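You operate a simulated robot arm through the tools that you are given. There is no shell and no other tool.

The job below is to be done with a simulated robot arm. You get a single attempt, and the scene is never put back.

TASK
Switch the sealer and the battery box off, then brush the sealer's rest clean.
Fine: keep off the hot bar; the green crumb brush goes into the packing drawer; drawer shut, fingers clear. Where these are worked on the way, their far stop is far enough and under half their travel is too little: packing drawer. What is to be rubbed or washed off counts as gone when no trace of it is left.
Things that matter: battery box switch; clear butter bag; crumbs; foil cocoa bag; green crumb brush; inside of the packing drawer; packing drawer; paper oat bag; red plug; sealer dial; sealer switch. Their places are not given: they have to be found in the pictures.

It is judged by the outcome, as a careful person would: the job done as asked, and still so three seconds after it is handed in. It fails if anything else is knocked over, pushed out of place, dropped, spilled or broken.

THE ROBOT
A 6-joint arm with a two-finger gripper, fixed in place. Base frame: the origin is at the foot of the arm, x ahead of it, y to its left, z up; the work surface is at about z = 800. Lengths are in mm, angles in rad, forces in N, time in s.
Its first joint turns from -2.897 to 2.897 rad. Payload 2.45 kg.
Tool frame: the origin (TCP) lies between the finger pads and is the grasp point; the fingertips stand 20 mm ahead of it; z points along the fingers, y is the line along which they close. Largest opening 140 mm; the body of the gripper starts 168 mm behind the TCP.
Orientation is that of the tool frame in the base frame, as a unit quaternion [x, y, z, w]. With the fingers straight down and closing along the base's y, the tool's x points along the base's -x, its y along +y and its z along -z.

THE INTERFACE
- The arm moves only by the tool send_rows. Its argument "commands" is one flat list of numbers, 7 for each row, row after row: the shift along the tool's x, y, z in mm, then the turn, a rotation vector about the tool's x, y, z in rad, then the closure, from 0 (fully open) to 1 (shut). In form: [tx, ty, tz, rx, ry, rz, grip, tx, ty, tz, rx, ry, rz, grip, ...]. A call has 1 to 20 rows; each row shifts and turns the commanded pose from where the row before left it, along the tool's axes as they then stand. Each row takes 0.2 s and may step no farther than 50 mm and 0.15 rad from the row before; otherwise, or with a gripper value out of range, the whole call is refused. A pose out of reach is approached as far as the arm can. The call stops where the force on the tool passes 40 N (or 10 N more than at its start, if that is more) or the arm is blocked; 0.2 s more then pass. The fingers move at their own pace (about 45 mm/s each) and stop on an object; they squeeze with about 29 N. The grip force told is the motor's: it shows also when the fingers shut on nothing. Time passes only in rows, and 0.2 s behind the last, so rows that do not move let the fingers close. It gives the time, the measured TCP pose, the force on the tool (base axes), the opening and the grip force at its end, in the units of the frame above (readings bear some noise), with the torque about the TCP (base axes, N m) and any sound that the robot's microphone picked up.
- Cameras (640 x 400 px; columns grow to the right, rows downward): "scene" is fixed at [219.9, -499.9, 1381]; the picture's right is [0.46, -0.89, 0.00], its down [-0.68, -0.36, -0.64] and it looks along [0.56, 0.29, -0.77] (base axes); focal length 232 px, centre (320, 200). "wrist" rides on the gripper at [78, 11, -209] in the tool frame; the picture's right is [-0.14, 0.99, 0.00], its down [-0.92, -0.13, -0.37] and it looks along [-0.37, -0.05, 0.93] (tool axes); focal length 280 px, centre (320, 200).
- grab_frame(camera): a new picture of that camera. It takes no simulated time.
- probe_pixels(camera, pixels): for up to 12 pixels [column, row] of the newest picture of that camera ("zoom" is the newest enlarged one), the place [x, y, z] in the base frame of the surface seen there, good to about 3 mm. It takes no simulated time.
- close_up(camera, box): a new picture of the part [left, top, right, bottom] of that camera's present view, enlarged. It takes no simulated time.
- close_job(): hands the job in; it is judged then, once.

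Unless the task says otherwise, let go and move clear before handing in.

The tools are called after "Call:" as name(argument=value, ...) on one line, values as JSON. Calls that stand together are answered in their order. send_rows: Moves the arm, as the interface text tells. Its arguments: {"type":"object","properties":{"commands":{"type":"array","items":{"type":"number"}}},"required":["commands"]} The other tools are called the same way: grab_frame (camera) takes a picture; probe_pixels (camera, pixels) gives the place of the surface under pixels of a picture; close_up (camera, box) takes an enlarged picture of a part of a camera's view; close_job () hands the job in.

At the start:

```text
clock: 0.0
tcp_pos: [843.0, -147.0, 1075.3]
tcp_rot: [0.001, 1.0, 0.0, 0.0]
contact_force: [1.0, -0.1, -0.3]
torque: [-0.01, 0.01, 0.02]
width: 140.0
grip_force: 0.1
```

scene: 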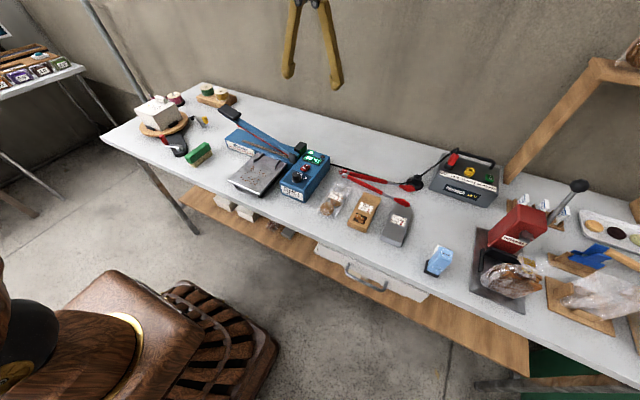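
wrist: 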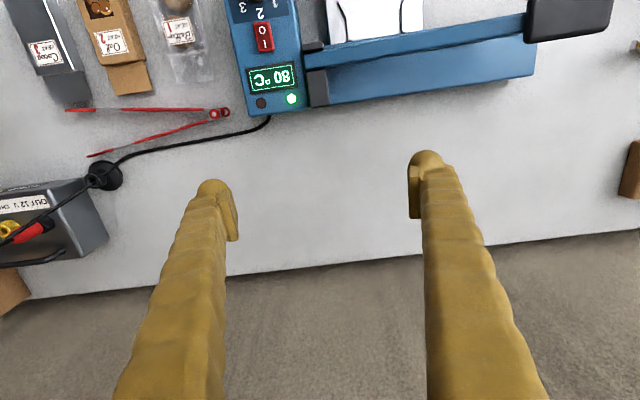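

The scene shows the blue sealer around (305,170), the battery box around (468,180), the green brush at (198,152) and a drawer under the table with its handle near (365,283). I'll take close-ups to see the details.

Call:
close_up(camera="scene", box=[210, 100, 350, 220])

Call:
close_up(camera="scene", box=[400, 130, 520, 220])

Call:
close_up(camera="scene", box=[120, 70, 260, 190])

Call:
close_up(camera="scene", box=[300, 170, 470, 310])

Call:
close_up(camera="wrist", box=[200, 0, 640, 140])

```text
3.33 times, centred on (280, 160) of scene
```

zoom: 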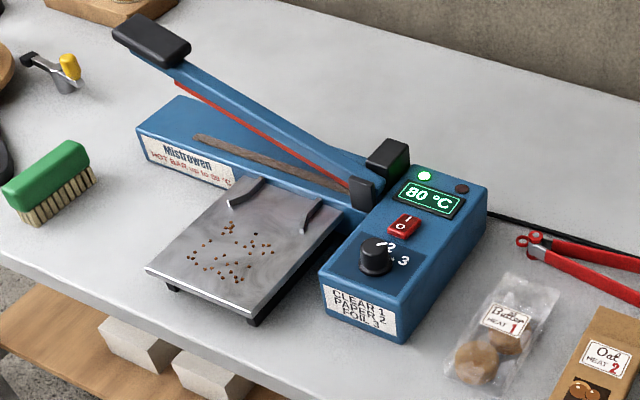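

```text
4.44 times, centred on (460, 175) of scene
```

zoom: 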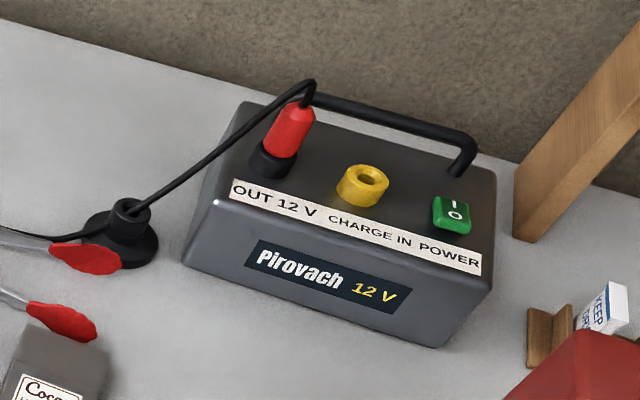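

```text
3.33 times, centred on (190, 130) of scene
```

zoom: 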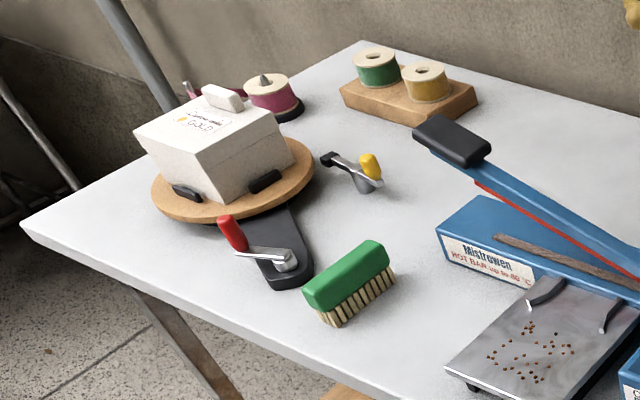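

```text
2.86 times, centred on (385, 240) of scene
```

zoom: 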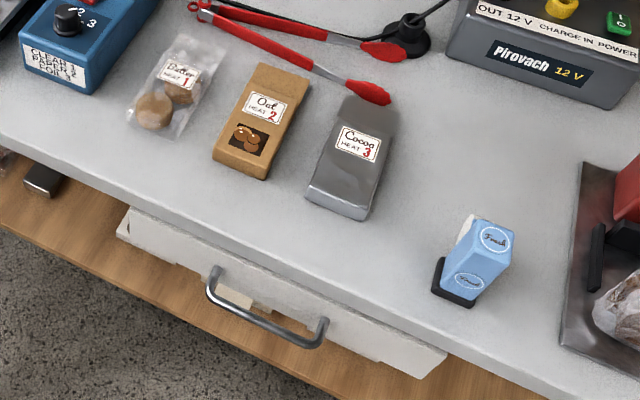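

```text
1.45 times, centred on (420, 70) of wrist
```

zoom: 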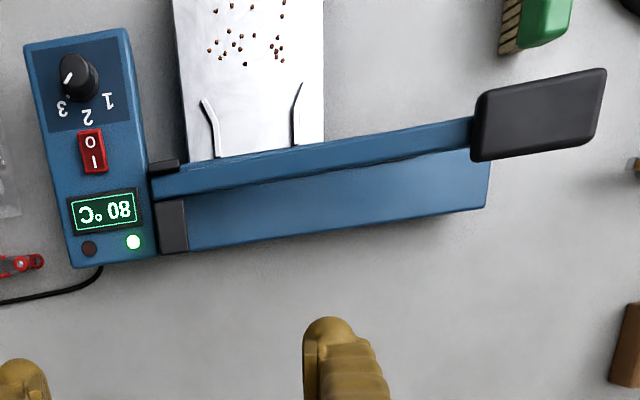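

The sealer panel shows a red rocker with I/O and the dial, and the battery box has a green rocker. I'll probe positions for the key features.

Call:
close_up(camera="scene", box=[210, 100, 350, 220])

Call:
probe_pixels(camera="zoom", pixels=[[400, 229], [408, 217], [391, 236], [376, 255], [147, 268], [243, 310], [340, 218], [265, 175], [75, 150], [12, 190], [30, 215], [95, 185]])

```text
3.33 times, centred on (280, 160) of scene
```

zoom: 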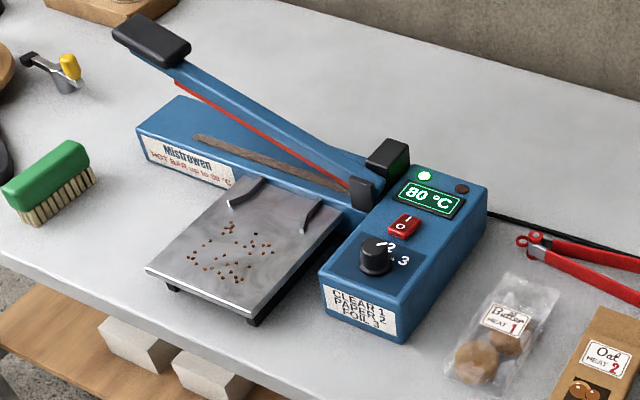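

```text
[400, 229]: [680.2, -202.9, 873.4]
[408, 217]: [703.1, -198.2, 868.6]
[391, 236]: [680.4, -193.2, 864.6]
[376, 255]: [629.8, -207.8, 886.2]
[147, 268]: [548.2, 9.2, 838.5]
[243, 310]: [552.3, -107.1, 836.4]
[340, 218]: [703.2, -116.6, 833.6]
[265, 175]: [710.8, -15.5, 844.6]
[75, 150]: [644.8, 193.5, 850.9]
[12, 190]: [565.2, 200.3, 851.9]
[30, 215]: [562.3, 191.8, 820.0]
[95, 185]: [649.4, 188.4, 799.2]
```

Call:
close_up(camera="scene", box=[310, 155, 350, 180])

Call:
close_up(camera="scene", box=[270, 140, 340, 205])

Call:
probe_pixels(camera="zoom", pixels=[[300, 160], [330, 150], [320, 165], [290, 250], [250, 200], [350, 350], [400, 200], [260, 330], [450, 180], [400, 60], [240, 180], [280, 220]])

```text
16.00 times, centred on (330, 168) of scene
```

zoom: 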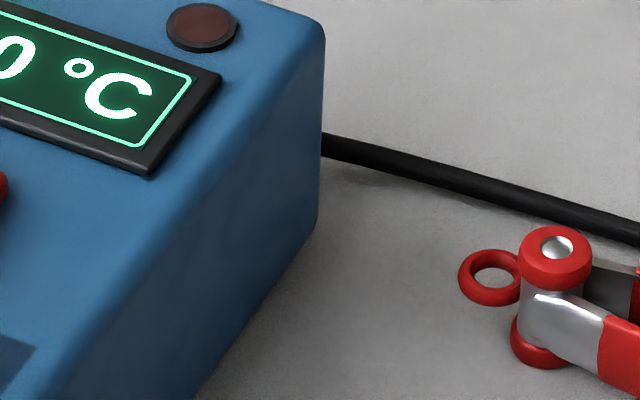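

```text
6.15 times, centred on (305, 172) of scene
```

zoom: 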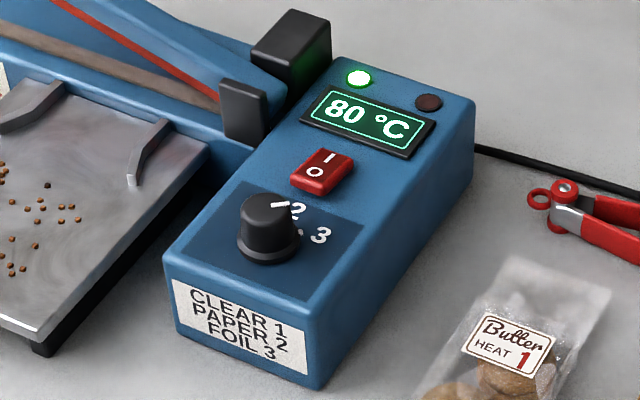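

```text
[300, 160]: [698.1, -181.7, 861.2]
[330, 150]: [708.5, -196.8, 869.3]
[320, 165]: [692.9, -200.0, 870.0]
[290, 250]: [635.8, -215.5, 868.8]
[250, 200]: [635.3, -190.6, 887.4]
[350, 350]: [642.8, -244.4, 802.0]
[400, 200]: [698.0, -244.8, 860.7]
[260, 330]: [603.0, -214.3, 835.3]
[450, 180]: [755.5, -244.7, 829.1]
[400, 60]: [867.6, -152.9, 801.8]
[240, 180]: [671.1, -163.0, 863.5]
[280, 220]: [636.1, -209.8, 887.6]
```

Call:
close_up(camera="scene", box=[297, 160, 313, 174])

Call:
probe_pixels(camera="zoom", pixels=[[320, 200], [200, 200], [240, 260], [300, 280], [360, 280], [340, 140], [420, 160], [280, 230], [320, 250], [380, 220], [260, 180], [300, 120]])

```text
16.00 times, centred on (305, 167) of scene
```

zoom: 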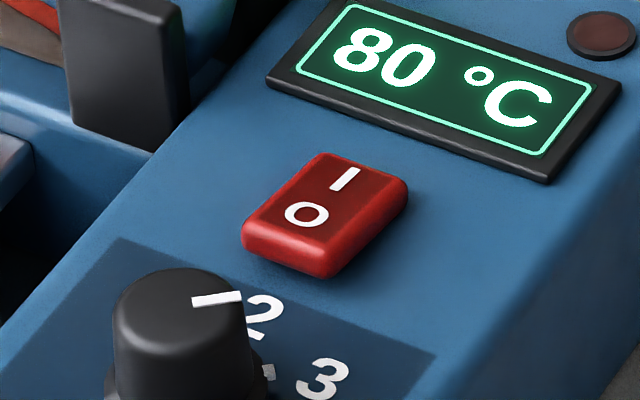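

```text
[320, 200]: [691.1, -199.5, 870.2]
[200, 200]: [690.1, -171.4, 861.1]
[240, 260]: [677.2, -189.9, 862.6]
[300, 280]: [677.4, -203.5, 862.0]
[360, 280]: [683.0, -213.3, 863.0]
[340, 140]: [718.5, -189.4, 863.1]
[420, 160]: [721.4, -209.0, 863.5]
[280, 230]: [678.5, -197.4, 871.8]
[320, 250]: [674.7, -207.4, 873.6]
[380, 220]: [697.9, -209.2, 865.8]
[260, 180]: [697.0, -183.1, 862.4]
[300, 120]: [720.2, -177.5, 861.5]
```

Call:
close_up(camera="scene", box=[475, 160, 495, 190])

Call:
close_up(camera="scene", box=[425, 140, 515, 210])

Call:
probe_pixels(camera="zoom", pixels=[[425, 205], [420, 215], [430, 195], [440, 205], [445, 160], [440, 235], [400, 190], [470, 190], [312, 200], [230, 100], [460, 215], [300, 90]])

```text
13.33 times, centred on (485, 175) of scene
```

zoom: 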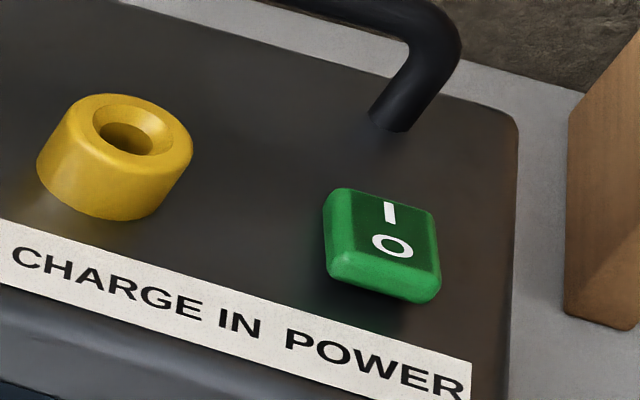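

```text
5.71 times, centred on (470, 175) of scene
```

zoom: 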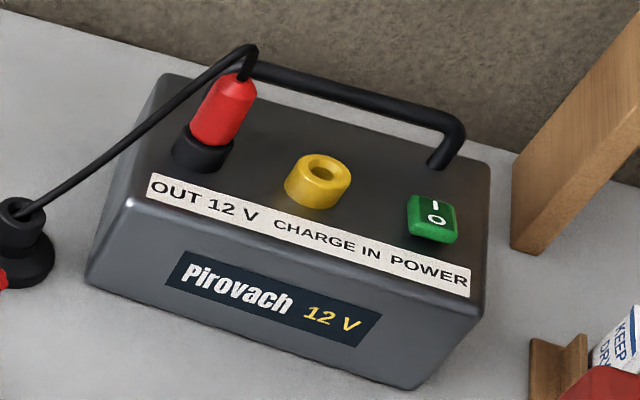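

```text
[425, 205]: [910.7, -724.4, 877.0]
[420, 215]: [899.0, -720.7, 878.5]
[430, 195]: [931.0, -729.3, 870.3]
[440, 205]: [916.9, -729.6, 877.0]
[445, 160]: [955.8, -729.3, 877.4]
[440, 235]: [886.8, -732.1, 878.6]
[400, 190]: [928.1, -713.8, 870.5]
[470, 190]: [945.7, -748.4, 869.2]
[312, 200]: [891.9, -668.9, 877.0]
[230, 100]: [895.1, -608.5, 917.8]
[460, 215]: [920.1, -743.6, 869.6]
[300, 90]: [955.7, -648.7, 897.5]
```

Call:
close_up(camera="scene", box=[210, 100, 350, 220])

Call:
probe_pixels(camera="zoom", pixels=[[140, 40], [150, 20], [185, 45], [250, 100], [300, 140], [390, 150], [360, 190], [365, 170], [170, 115], [280, 160], [330, 180], [250, 150]])

Call:
probe_pixels(camera="wrist", pixels=[[565, 15], [420, 45], [480, 95], [265, 35], [262, 45], [378, 10], [405, 25], [345, 25], [330, 50], [318, 75], [540, 20], [310, 50]])

```text
3.33 times, centred on (280, 160) of scene
```

zoom: 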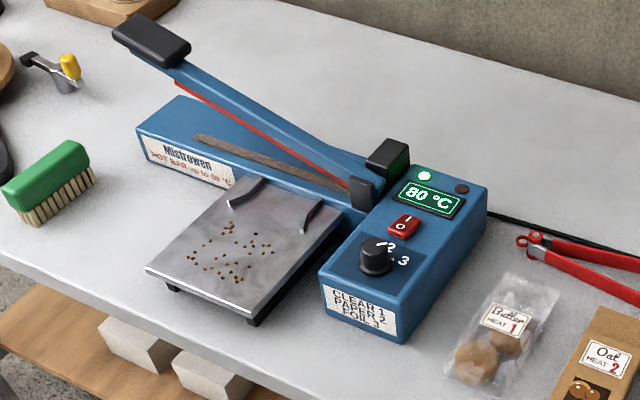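

```text
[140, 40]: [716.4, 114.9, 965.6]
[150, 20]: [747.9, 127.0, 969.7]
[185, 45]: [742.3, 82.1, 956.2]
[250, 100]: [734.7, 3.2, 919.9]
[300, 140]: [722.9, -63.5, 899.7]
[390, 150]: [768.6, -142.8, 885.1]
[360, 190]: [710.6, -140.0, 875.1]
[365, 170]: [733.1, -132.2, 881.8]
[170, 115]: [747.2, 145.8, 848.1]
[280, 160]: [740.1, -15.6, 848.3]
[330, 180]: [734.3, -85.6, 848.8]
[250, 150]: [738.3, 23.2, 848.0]
```

```text
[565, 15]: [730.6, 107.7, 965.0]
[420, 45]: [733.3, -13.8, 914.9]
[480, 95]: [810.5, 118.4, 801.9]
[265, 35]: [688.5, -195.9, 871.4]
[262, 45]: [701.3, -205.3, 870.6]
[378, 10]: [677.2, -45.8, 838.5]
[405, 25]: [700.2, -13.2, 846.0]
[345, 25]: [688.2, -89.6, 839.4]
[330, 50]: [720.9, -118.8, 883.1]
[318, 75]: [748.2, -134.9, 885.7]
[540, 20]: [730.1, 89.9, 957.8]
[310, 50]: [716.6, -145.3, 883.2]
```

Call:
close_up(camera="scene", box=[300, 210, 450, 310])

Call:
probe_pixels(camera="zoom", pixels=[[70, 130], [120, 200], [200, 230], [280, 230], [195, 262], [370, 330], [420, 280], [370, 230], [120, 170], [200, 215], [300, 270], [500, 320]])

```text
4.00 times, centred on (375, 260) of scene
```

zoom: 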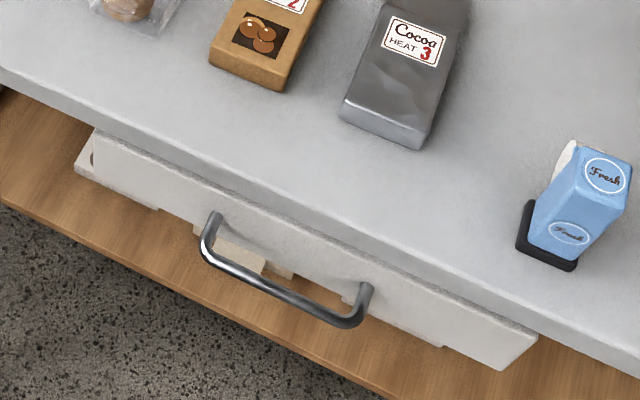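

```text
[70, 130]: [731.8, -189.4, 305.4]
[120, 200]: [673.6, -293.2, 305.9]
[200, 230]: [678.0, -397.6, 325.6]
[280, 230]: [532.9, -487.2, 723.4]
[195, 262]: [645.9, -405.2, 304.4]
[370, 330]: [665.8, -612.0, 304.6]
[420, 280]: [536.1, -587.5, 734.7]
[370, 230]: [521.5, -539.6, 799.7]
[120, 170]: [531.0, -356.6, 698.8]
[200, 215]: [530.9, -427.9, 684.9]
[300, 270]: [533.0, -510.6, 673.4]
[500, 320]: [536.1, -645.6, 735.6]
```

Call:
close_up(camera="scene", box=[342, 255, 398, 297])

Call:
probe_pixels(camera="zoom", pixels=[[110, 150], [180, 215], [260, 258], [340, 295], [420, 325], [500, 345], [528, 290], [515, 245], [145, 75], [110, 190], [450, 310], [300, 285]])

```text
9.52 times, centred on (370, 276) of scene
```

zoom: 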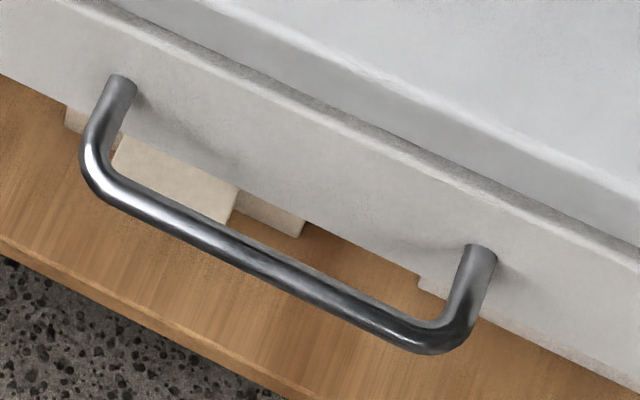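

```text
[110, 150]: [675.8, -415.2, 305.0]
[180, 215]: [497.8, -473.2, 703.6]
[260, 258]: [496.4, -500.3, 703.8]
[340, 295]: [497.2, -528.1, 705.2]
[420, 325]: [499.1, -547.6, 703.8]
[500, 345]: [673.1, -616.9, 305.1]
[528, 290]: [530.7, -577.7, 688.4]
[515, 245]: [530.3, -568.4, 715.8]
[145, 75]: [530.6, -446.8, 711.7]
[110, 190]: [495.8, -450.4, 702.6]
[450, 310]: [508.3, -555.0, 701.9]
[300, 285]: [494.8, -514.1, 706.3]
```

Call:
close_up(camera="scene", box=[360, 240, 400, 280])

Call:
probe_pixels(camera="zoom", pixels=[[400, 20], [400, 40], [400, 60], [400, 80], [400, 100], [400, 120], [400, 140], [400, 160], [400, 180], [400, 200], [400, 220], [400, 240]])

```text
10.00 times, centred on (380, 260) of scene
```

zoom: 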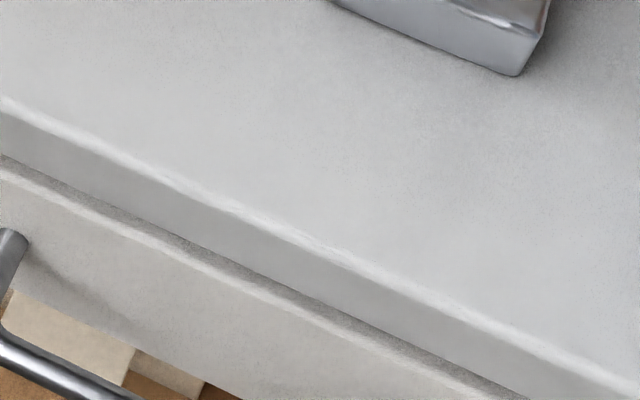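

```text
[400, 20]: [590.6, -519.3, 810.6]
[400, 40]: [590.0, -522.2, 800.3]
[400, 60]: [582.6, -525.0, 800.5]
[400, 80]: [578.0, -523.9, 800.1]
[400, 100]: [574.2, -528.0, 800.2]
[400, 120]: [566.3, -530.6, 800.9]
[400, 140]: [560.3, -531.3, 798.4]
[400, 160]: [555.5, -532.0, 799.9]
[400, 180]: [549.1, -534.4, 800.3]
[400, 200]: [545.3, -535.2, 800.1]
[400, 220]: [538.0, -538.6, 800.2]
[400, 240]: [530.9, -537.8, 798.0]
```

Call:
probe_pixels(camera="zoom", pixels=[[200, 170], [200, 180], [200, 190], [200, 200], [200, 210], [200, 220], [200, 230], [200, 240], [200, 250], [200, 260], [200, 280], [200, 320]])

Call:
close_up(camera="scene", box=[310, 230, 350, 265])

Call:
close_up(camera="scene", box=[410, 270, 450, 310])

```text
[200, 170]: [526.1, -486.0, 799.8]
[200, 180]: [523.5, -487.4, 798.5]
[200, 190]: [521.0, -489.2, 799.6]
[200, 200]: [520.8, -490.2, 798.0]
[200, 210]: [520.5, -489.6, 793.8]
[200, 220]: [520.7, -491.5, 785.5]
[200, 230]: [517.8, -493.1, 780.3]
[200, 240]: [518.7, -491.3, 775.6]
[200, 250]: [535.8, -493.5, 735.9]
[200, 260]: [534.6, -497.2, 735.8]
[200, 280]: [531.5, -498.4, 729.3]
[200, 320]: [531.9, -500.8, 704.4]
```

```text
11.43 times, centred on (330, 248) of scene
```

zoom: 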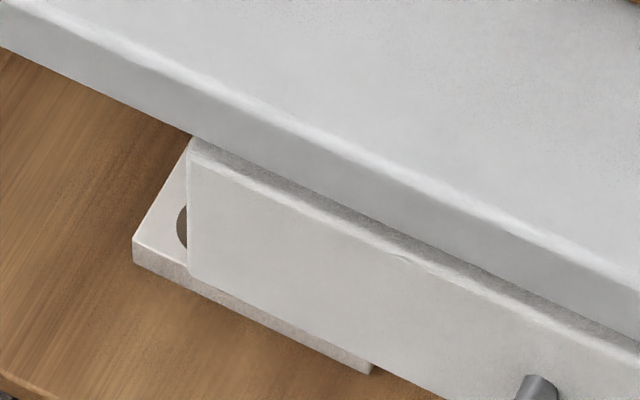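

```text
10.00 times, centred on (430, 290) of scene
```

zoom: 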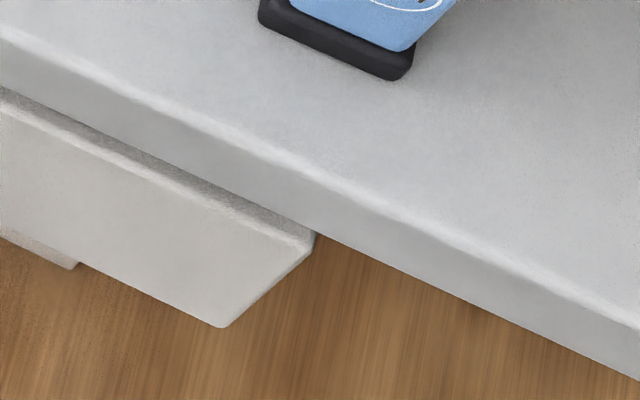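

Call:
close_up(camera="scene", box=[235, 145, 295, 200])

Call:
probe_pixels(camera="zoom", pixels=[[118, 170], [210, 235], [350, 155], [230, 70], [405, 340], [30, 215], [95, 130], [560, 120], [310, 190], [120, 200], [300, 100], [460, 100]])

Call:
close_up(camera="scene", box=[170, 130, 230, 175])

```text
7.27 times, centred on (265, 172) of scene
```

zoom: 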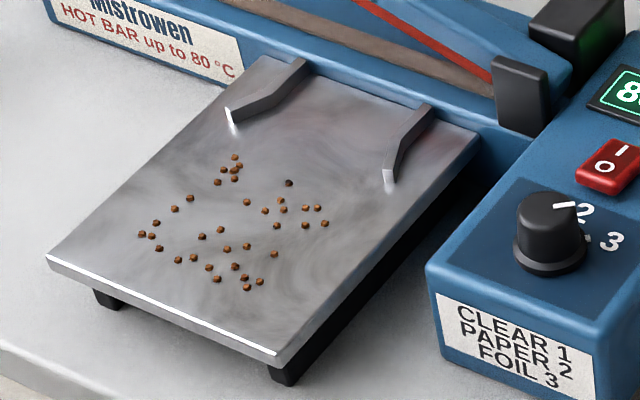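

```text
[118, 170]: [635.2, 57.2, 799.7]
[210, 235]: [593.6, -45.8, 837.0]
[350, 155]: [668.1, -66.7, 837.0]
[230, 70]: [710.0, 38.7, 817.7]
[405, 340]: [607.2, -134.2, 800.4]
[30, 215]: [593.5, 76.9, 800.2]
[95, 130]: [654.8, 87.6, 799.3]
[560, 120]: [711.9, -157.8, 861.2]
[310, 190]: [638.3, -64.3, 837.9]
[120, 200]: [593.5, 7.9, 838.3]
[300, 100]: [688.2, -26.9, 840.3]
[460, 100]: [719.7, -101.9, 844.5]
```

```text
8.89 times, centred on (200, 152) of scene
```

zoom: 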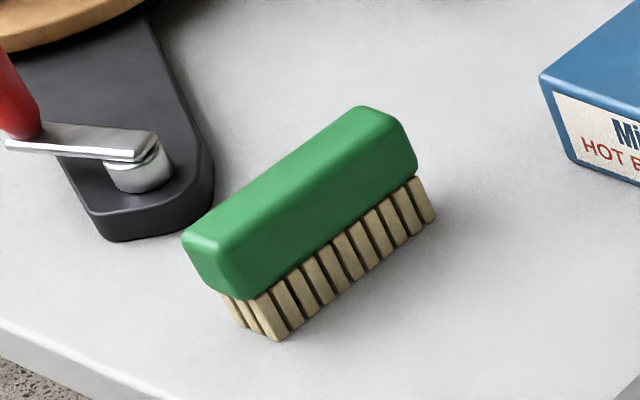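

Call:
probe_pixels(camera="zoom", pixels=[[185, 235], [360, 110], [415, 160], [220, 285], [300, 190], [230, 300], [280, 335], [430, 215], [340, 140], [250, 225], [270, 250], [375, 150]])

Call:
close_up(camera="scene", box=[235, 145, 295, 200])

Call:
probe_pixels(camera="zoom", pixels=[[141, 234], [157, 249], [190, 198], [233, 157], [289, 183], [325, 223], [274, 254], [248, 287], [216, 279], [222, 172], [231, 115], [388, 178]])

Call:
probe_pixels(camera="zoom", pixels=[[50, 258], [274, 352], [262, 60], [478, 130], [305, 65], [430, 105], [230, 125], [388, 170], [400, 130], [270, 90], [150, 160], [360, 260]])

```text
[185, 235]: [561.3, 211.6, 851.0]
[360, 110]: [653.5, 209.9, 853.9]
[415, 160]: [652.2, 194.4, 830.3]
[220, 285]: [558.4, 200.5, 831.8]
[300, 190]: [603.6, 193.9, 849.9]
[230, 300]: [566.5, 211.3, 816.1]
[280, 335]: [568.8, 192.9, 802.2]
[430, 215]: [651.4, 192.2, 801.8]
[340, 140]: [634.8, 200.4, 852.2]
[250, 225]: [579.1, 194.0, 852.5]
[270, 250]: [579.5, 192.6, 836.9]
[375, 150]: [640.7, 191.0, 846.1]
```

```text
7.27 times, centred on (265, 172) of scene
```

zoom: 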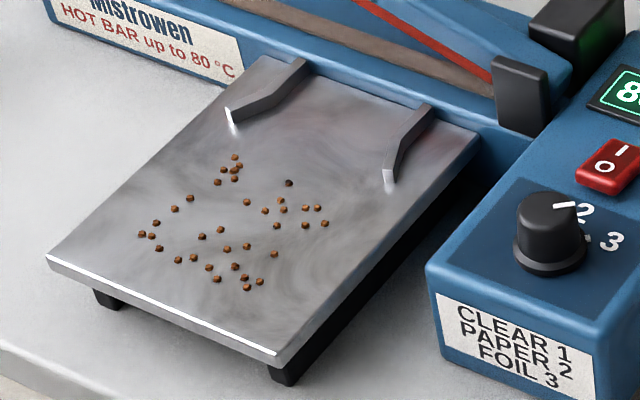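

```text
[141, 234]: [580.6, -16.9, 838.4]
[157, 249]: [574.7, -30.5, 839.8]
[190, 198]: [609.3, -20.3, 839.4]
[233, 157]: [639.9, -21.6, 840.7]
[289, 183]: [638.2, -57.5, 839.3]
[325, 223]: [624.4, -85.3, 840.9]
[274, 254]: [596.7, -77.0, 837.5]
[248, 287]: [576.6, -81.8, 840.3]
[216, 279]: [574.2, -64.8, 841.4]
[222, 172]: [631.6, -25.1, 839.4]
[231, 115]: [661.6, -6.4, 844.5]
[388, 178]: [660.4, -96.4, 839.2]
```

```text
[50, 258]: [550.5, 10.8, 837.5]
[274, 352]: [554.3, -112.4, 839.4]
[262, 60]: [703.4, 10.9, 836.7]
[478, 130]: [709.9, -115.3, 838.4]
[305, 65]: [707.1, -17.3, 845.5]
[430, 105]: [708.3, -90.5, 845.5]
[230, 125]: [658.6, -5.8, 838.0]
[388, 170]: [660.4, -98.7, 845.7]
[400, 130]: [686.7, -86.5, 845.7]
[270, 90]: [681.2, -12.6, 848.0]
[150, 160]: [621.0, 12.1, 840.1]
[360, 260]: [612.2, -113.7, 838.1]
```

The sealer's O end is at about (678,-200,873), with the panel at z=862 and the dial next to it at x≈632. I'll shut the fingers, move above the switch and turn 90° so that the tip is narrow along x.

Call:
send_rows(commands=[43, -13.25, 0, 0, 0, 0, 1, 43, -13.25, 0, 0, 0, 0, 1, 43, -13.25, 0, 0, 0, 0, 1, 43, -13.25, 0, 0, 0, 0, 1, 0, 0, 0, 0, 0, 0.1428, 1, 0, 0, 0, 0, 0, 0.1428, 1, 0, 0, 0, 0, 0, 0.1428, 1, 0, 0, 0, 0, 0, 0.1428, 1, 0, 0, 0, 0, 0, 0.1428, 1, 0, 0, 0, 0, 0, 0.1428, 1, 0, 0, 0, 0, 0, 0.1428, 1, 0, 0, 0, 0, 0, 0.1428, 1, 0, 0, 0, 0, 0, 0.1428, 1, 0, 0, 0, 0, 0, 0.1428, 1, 0, 0, 0, 0, 0, 0.1428, 1])

Call:
grab_frame(camera="wrist")

Call:
grab_frame(camera="scene")

```text
clock: 3.2
tcp_pos: [670.8, -199.9, 1076.0]
tcp_rot: [0.708, 0.707, 0.0, 0.0]
contact_force: [-1.0, 0.1, -0.2]
torque: [-0.01, 0.0, -0.01]
width: 0.0
grip_force: 29.1
```

```text
taken
```

wrist: 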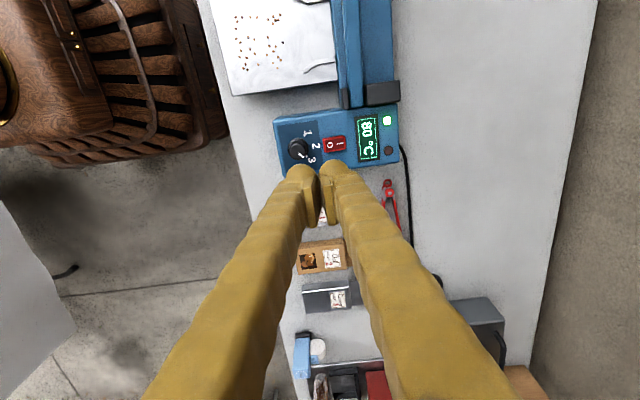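

```text
taken
```

scene: 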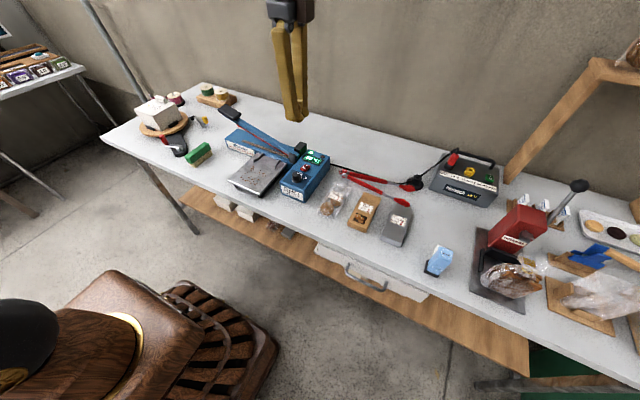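

Call:
close_up(camera="wrist", box=[260, 90, 400, 230])

Call:
close_up(camera="scene", box=[250, 0, 340, 140])

Call:
probe_pixels(camera="wrist", pixels=[[300, 170], [310, 175], [290, 180], [335, 168], [345, 175], [325, 170], [318, 185], [328, 180], [300, 150], [313, 150], [335, 145], [330, 140]])

```text
2.86 times, centred on (330, 160) of wrist
```

zoom: 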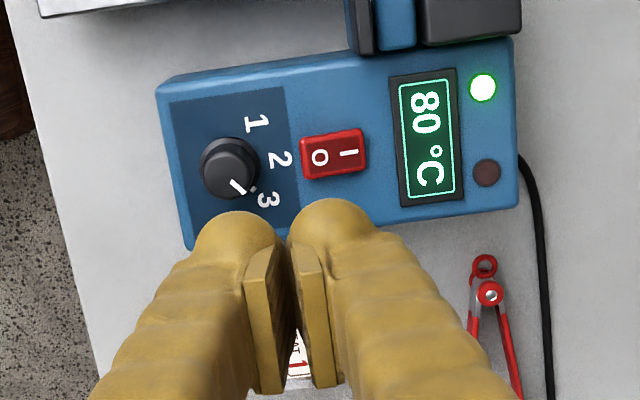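

```text
2.86 times, centred on (295, 70) of scene
```

zoom: 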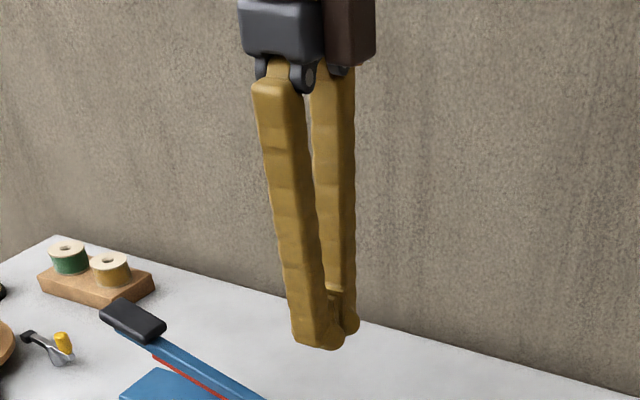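

```text
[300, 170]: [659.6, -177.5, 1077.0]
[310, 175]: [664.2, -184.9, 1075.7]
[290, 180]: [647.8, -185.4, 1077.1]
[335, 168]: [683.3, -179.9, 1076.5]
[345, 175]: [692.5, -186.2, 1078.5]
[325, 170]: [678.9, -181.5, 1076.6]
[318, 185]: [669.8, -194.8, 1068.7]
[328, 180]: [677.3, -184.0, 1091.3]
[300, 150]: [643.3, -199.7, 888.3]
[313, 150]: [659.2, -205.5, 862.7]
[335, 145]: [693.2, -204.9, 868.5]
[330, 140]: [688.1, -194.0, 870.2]
```

The wrist view shows that the rounded knobs are about 45 mm wide together when shut, which is too close to the dial at x≈647. I'll open fully and press with only the low-x finger, keeping the other one over the empty table behind the sealer.

Call:
send_rows(commands=[0, 43.5, 0, 0, 0, 0, 0, 0, 43.5, 0, 0, 0, 0, 0, 0, 0, 0, 0, 0, 0, 0, 0, 0, 0, 0, 0, 0, 0, 0, 0, 0, 0, 0, 0, 0, 0, 0, 0, 0, 0, 0, 0, 0, 0, 0, 0, 0, 0, 0, 0, 0, 0, 0, 0, 0, 0, 0, 0, 40, 0, 0, 0, 0, 0, 0, 40, 0, 0, 0, 0, 0, 0, 40, 0, 0, 0, 0, 0, 0, 30, 0, 0, 0, 0])

Call:
grab_frame(camera="wrist")

Call:
grab_frame(camera="scene")

```text
clock: 5.8
tcp_pos: [757.0, -200.7, 925.6]
tcp_rot: [0.707, 0.707, 0.0, 0.0]
contact_force: [0.4, 0.5, 0.2]
torque: [-0.03, -0.01, 0.01]
width: 140.1
grip_force: 0.0
```

```text
taken
```

wrist: 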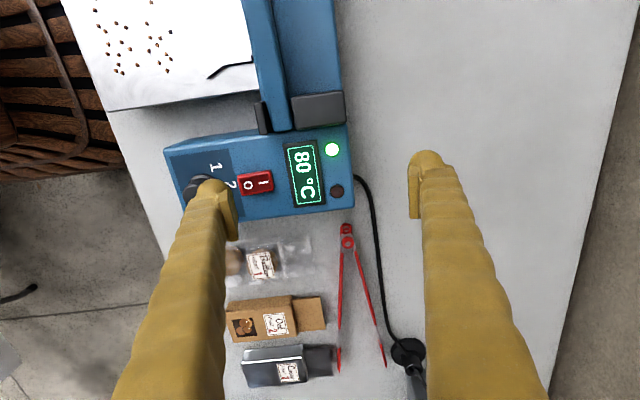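

```text
taken
```

scene: 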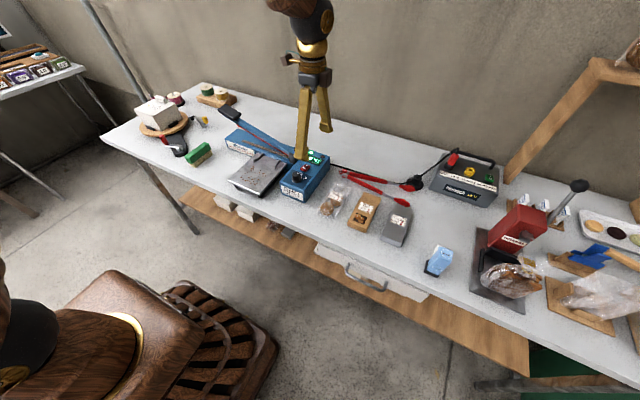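

Call:
close_up(camera="scene", box=[270, 80, 350, 200])

Call:
close_up(camera="wrist", box=[150, 120, 310, 260])

Call:
probe_pixels(camera="zoom", pixels=[[240, 180], [200, 190], [190, 200], [250, 190], [240, 170], [270, 190], [285, 210], [170, 210], [220, 175], [150, 180], [290, 155], [330, 145]])

```text
3.33 times, centred on (310, 140) of scene
```

zoom: 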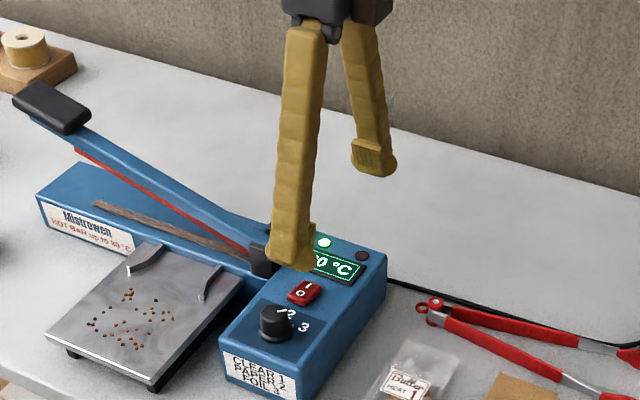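

```text
2.86 times, centred on (230, 190) of wrist
```

zoom: 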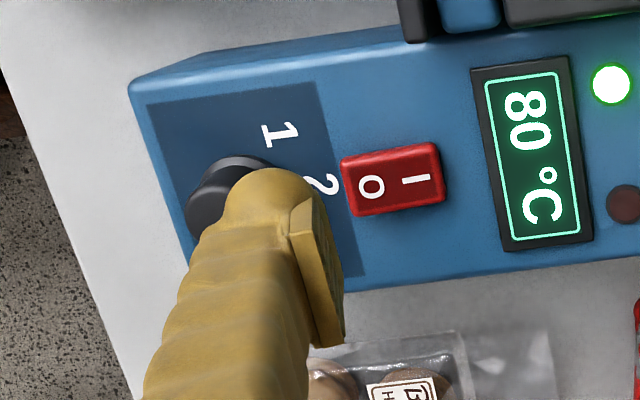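

```text
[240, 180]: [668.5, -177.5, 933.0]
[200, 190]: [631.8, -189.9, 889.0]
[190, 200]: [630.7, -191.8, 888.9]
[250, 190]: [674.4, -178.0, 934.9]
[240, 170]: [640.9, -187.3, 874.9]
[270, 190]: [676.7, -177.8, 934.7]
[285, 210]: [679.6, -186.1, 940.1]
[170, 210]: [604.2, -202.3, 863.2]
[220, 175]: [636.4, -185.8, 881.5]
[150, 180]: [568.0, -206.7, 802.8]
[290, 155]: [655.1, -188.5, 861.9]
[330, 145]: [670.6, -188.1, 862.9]
```

The low-x finger sits over the O end (finger x≈662–687, dial clear). I'll press down in small steps.

Call:
send_rows(commands=[0, 0, 26, 0, 0, 0, 0, 0, 0, 3, 0, 0, 0, 0, 0, 0, 2, 0, 0, 0, 0, 0, 0, 2, 0, 0, 0, 0, 0, 0, 2, 0, 0, 0, 0, 0, 0, 2, 0, 0, 0, 0, 0, 0, 2, 0, 0, 0, 0])

Call:
close_up(camera="scene", box=[280, 140, 340, 200])

Call:
close_up(camera="wrist", box=[150, 100, 310, 240])

```text
clock: 7.4
tcp_pos: [757.2, -200.7, 884.9]
tcp_rot: [0.707, 0.707, 0.0, 0.0]
contact_force: [-0.8, -0.3, 0.0]
torque: [0.0, -0.02, 0.0]
width: 139.8
grip_force: 0.2
```

```text
6.67 times, centred on (310, 170) of scene
```

zoom: 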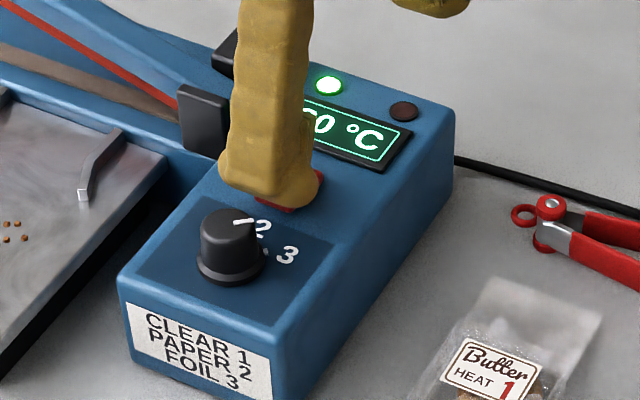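

```text
2.86 times, centred on (230, 170) of wrist
```

zoom: 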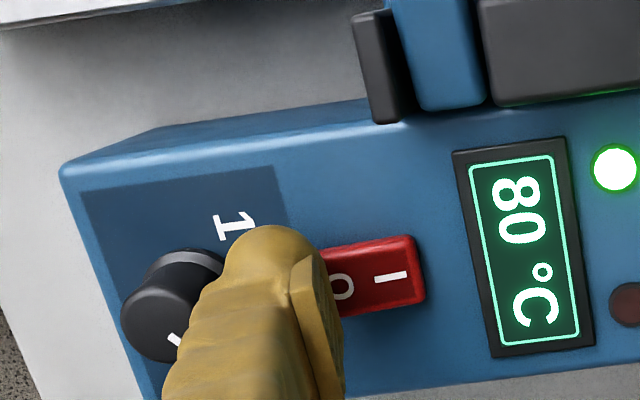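

No force yet and the display is still lit, so I'll go down a few more millimetres in 1.5 mm steps.

Call:
send_rows(commands=[0, 0, 1.5, 0, 0, 0, 0, 0, 0, 1.5, 0, 0, 0, 0, 0, 0, 0, 0, 0, 0, 0])

Call:
close_up(camera="scene", box=[290, 150, 320, 180])

Call:
close_up(camera="wrist", box=[190, 120, 290, 220])

```text
clock: 8.2
tcp_pos: [756.8, -201.5, 883.8]
tcp_rot: [0.707, 0.707, 0.0, 0.0]
contact_force: [0.3, 0.2, 2.0]
torque: [-0.04, 0.05, -0.01]
width: 140.0
grip_force: 0.1
```

```text
13.33 times, centred on (305, 165) of scene
```

zoom: 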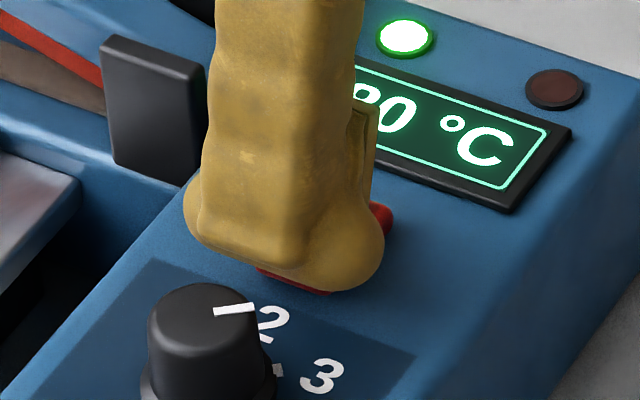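

```text
4.00 times, centred on (240, 170) of wrist
```

zoom: 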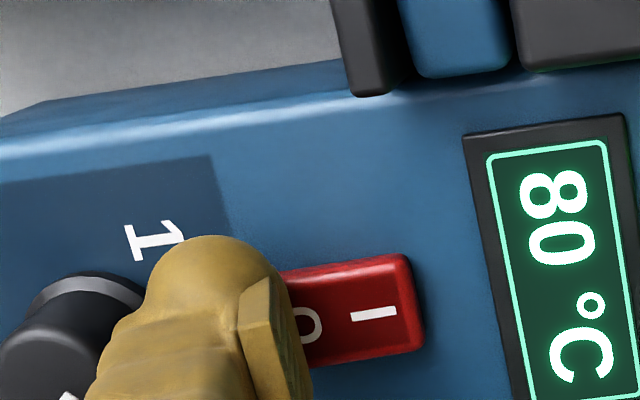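

Call:
send_rows(commands=[0, 0, 2, 0, 0, 0, 0, 0, 0, 2, 0, 0, 0, 0, 0, 0, 0, 0, 0, 0, 0])

Call:
close_up(camera="scene", box=[290, 150, 320, 180])

Call:
close_up(camera="wrist", box=[190, 120, 290, 220])

```text
clock: 9.0
tcp_pos: [757.4, -200.8, 879.4]
tcp_rot: [0.707, 0.707, -0.001, 0.001]
contact_force: [-0.3, 0.2, 6.3]
torque: [0.01, 0.49, -0.03]
width: 140.1
grip_force: 0.0
```

```text
13.33 times, centred on (305, 165) of scene
```

zoom: 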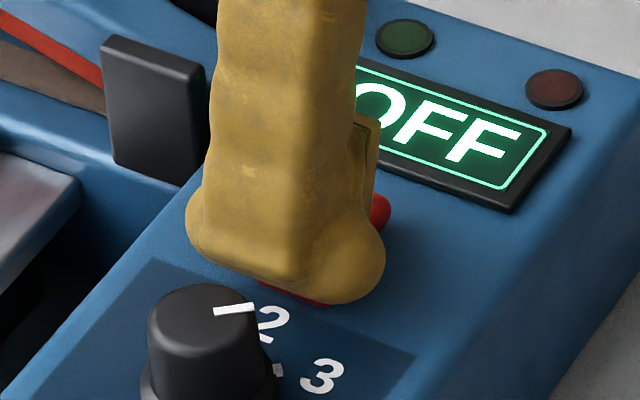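

```text
4.00 times, centred on (240, 170) of wrist
```

zoom: 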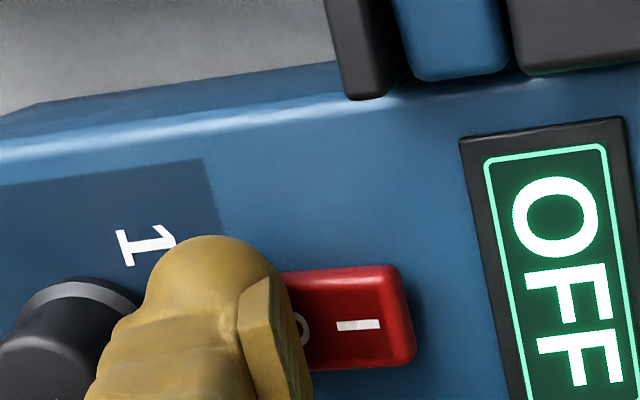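

The display reads "OFF", so the sealer is switched off. I'll retract straight up, then go over toward the battery box at a safe height with the fingers shut and the tool turned to the radial direction.

Call:
send_rows(commands=[0, 0, -40, 0, 0, 0, 0, 0, 0, -50, 0, 0, 0, 0, 0, 0, -50, 0, 0, 0, 1, 0, 0, -50, 0, 0, 0, 1, -44, 4.3, 0, 0, 0, 0, 1, -44, 4.3, 0, 0, 0, 0, 1, -44, 4.3, 0, 0, 0, 0, 1, -44, 4.3, 0, 0, 0, 0, 1, -44, 4.3, 0, 0, 0, 0, 1, -44, 4.3, 0, 0, 0, 0, 1, -44, 4.3, 0, 0, 0, 0, 1, -44, 4.3, 0, 0, 0, 0, 1, -44, 4.3, 0, 0, 0, 0, 1, -44, 4.3, 0, 0, 0, 0, 1, 0, 0, 0, 0, 0, 0.1354, 1, 0, 0, 0, 0, 0, 0.1354, 1, 0, 0, 0, 0, 0, 0.1354, 1, 0, 0, 0, 0, 0, 0.1354, 1, 0, 0, 0, 0, 0, 0.1354, 1])

Call:
grab_frame(camera="wrist")

Call:
grab_frame(camera="scene")

```text
clock: 13.0
tcp_pos: [800.0, -640.3, 1070.0]
tcp_rot: [0.902, 0.431, 0.0, 0.0]
contact_force: [0.0, -0.2, 0.0]
torque: [-0.02, -0.01, -0.01]
width: 0.1
grip_force: 29.4
```

```text
taken
```

wrist: 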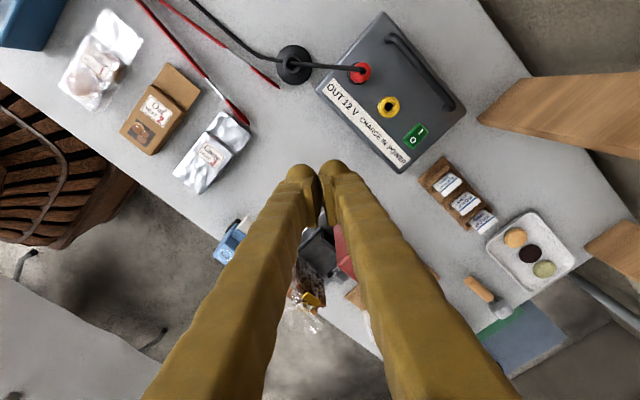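

```text
taken
```

scene: 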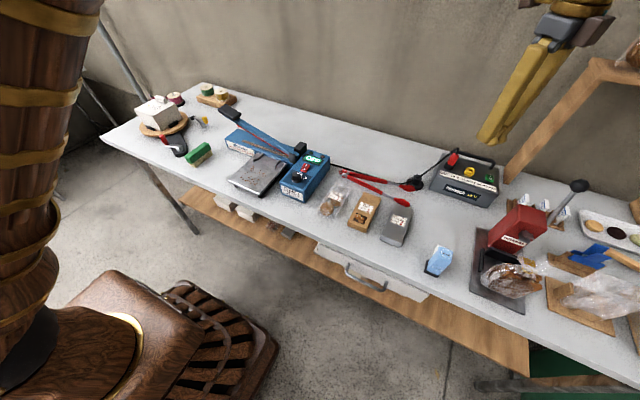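

Call:
close_up(camera="wrist", box=[340, 70, 480, 180])

Call:
close_up(camera="wrist", box=[395, 115, 440, 155])

Call:
probe_pixels(camera="zoom", pixels=[[320, 200], [260, 240], [220, 230], [270, 290], [300, 270], [380, 150], [340, 110], [430, 170], [200, 260], [300, 180], [350, 220], [320, 290]])

```text
3.64 times, centred on (410, 125) of wrist
```

zoom: 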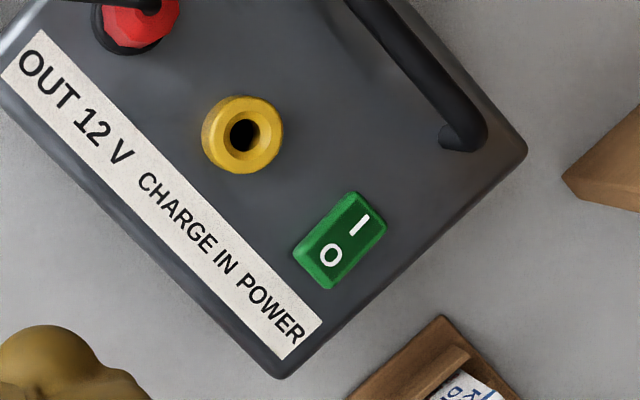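

```text
10.00 times, centred on (418, 135) of wrist
```

zoom: 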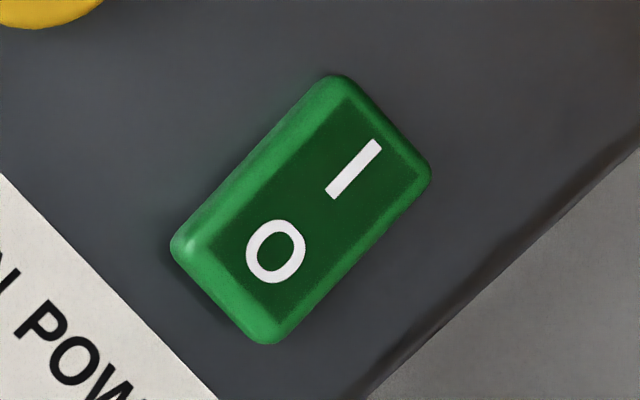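

```text
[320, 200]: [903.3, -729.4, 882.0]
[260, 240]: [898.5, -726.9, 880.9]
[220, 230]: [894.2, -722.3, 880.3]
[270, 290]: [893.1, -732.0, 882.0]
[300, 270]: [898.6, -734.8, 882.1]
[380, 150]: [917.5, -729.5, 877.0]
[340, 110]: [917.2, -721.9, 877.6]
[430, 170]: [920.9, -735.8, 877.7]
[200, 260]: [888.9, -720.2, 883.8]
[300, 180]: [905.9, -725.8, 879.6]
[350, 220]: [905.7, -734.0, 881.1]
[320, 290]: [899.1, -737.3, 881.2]
```

The switch's O end is at about (893,-728,882), 1150 mm from the base axis, so I need to tilt the fingers outward. I'll tilt by 50° in place first.

Call:
send_rows(commands=[0, 0, 0, -0.1455, 0, 0, 1, 0, 0, 0, -0.1455, 0, 0, 1, 0, 0, 0, -0.1455, 0, 0, 1, 0, 0, 0, -0.1455, 0, 0, 1, 0, 0, 0, -0.1455, 0, 0, 1, 0, 0, 0, -0.1455, 0, 0, 1])

Call:
grab_frame(camera="wrist")

Call:
grab_frame(camera="scene")

```text
clock: 14.4
tcp_pos: [800.0, -641.1, 1071.0]
tcp_rot: [0.817, 0.39, 0.183, 0.382]
contact_force: [0.2, 0.1, -0.4]
torque: [-0.01, 0.02, -0.02]
width: 0.0
grip_force: 29.0
```

```text
taken
```

wrist: 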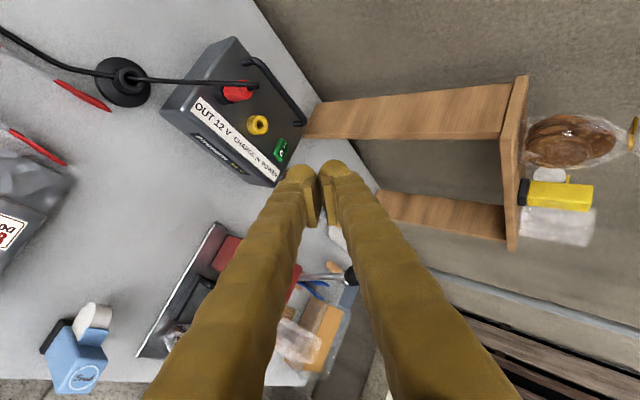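

```text
taken
```

scene: 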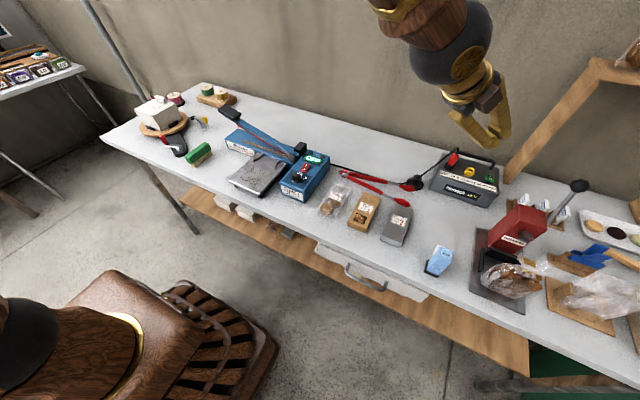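

Call:
send_rows(commands=[-2.3, -3.85, 44.5, 0, 0, 0, 1, -2.3, -3.85, 44.5, 0, 0, 0, 1, -2.3, -3.85, 44.5, 0, 0, 0, 1, -2.3, -3.85, 44.5, 0, 0, 0, 1, 0, 0, 0, 0, 0, 0, 1])

Call:
grab_frame(camera="wrist")

Call:
close_up(camera="scene", box=[420, 100, 540, 220])

```text
clock: 15.6
tcp_pos: [894.0, -726.7, 941.3]
tcp_rot: [0.763, 0.491, 0.136, 0.398]
contact_force: [-0.5, 0.3, 0.0]
torque: [0.06, -0.03, 0.0]
width: 0.1
grip_force: 29.3
```

```text
taken
```

wrist: 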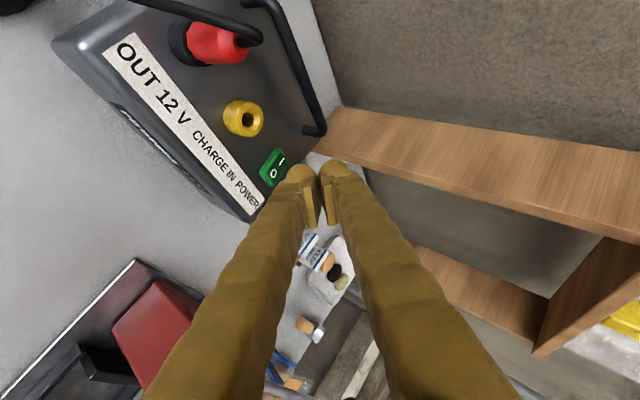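

```text
3.33 times, centred on (480, 160) of scene
```

zoom: 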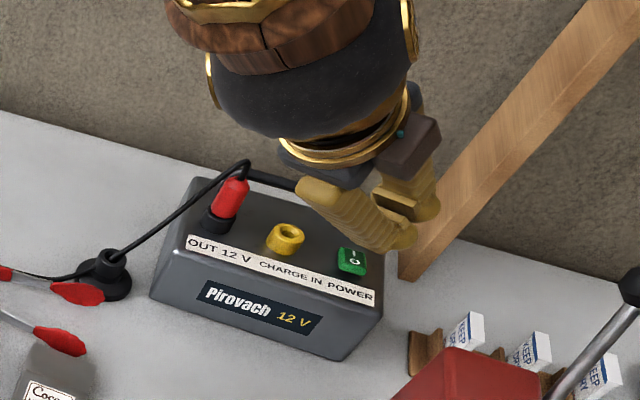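

The position was reached but the tool rolled about 14°, so the arm is near its limit. I'll tilt further outward, about 15°, to bring the wrist back into reach.

Call:
send_rows(commands=[0, 0, 0, -0.13, 0, 0, 1, 0, 0, 0, -0.13, 0, 0, 1, 0, 0, 0, 0, 0, 0, 1])

Call:
grab_frame(camera="wrist")

Call:
close_up(camera="scene", box=[420, 100, 540, 220])

```text
clock: 16.4
tcp_pos: [880.3, -752.5, 954.1]
tcp_rot: [0.759, 0.376, 0.246, 0.471]
contact_force: [0.7, -0.5, 0.2]
torque: [0.03, 0.01, 0.01]
width: 0.1
grip_force: 29.0
out of reach, approached as far as the arm can: row 1, 2
```

```text
taken
```

wrist: 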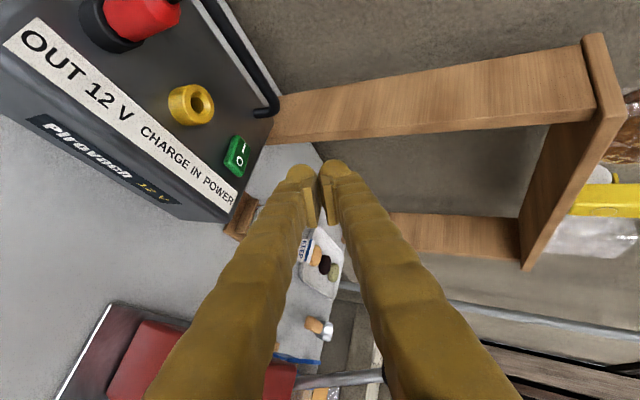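

```text
3.33 times, centred on (480, 160) of scene
```

zoom: 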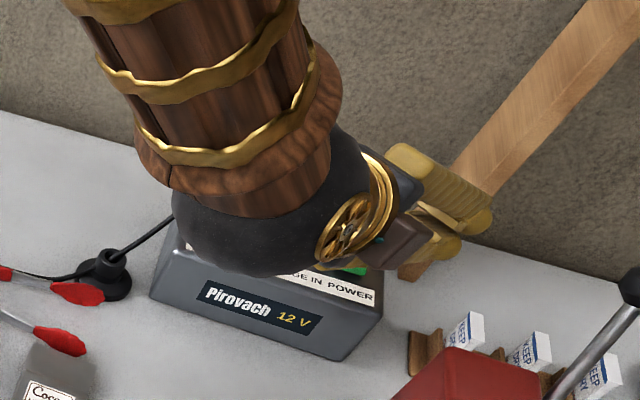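

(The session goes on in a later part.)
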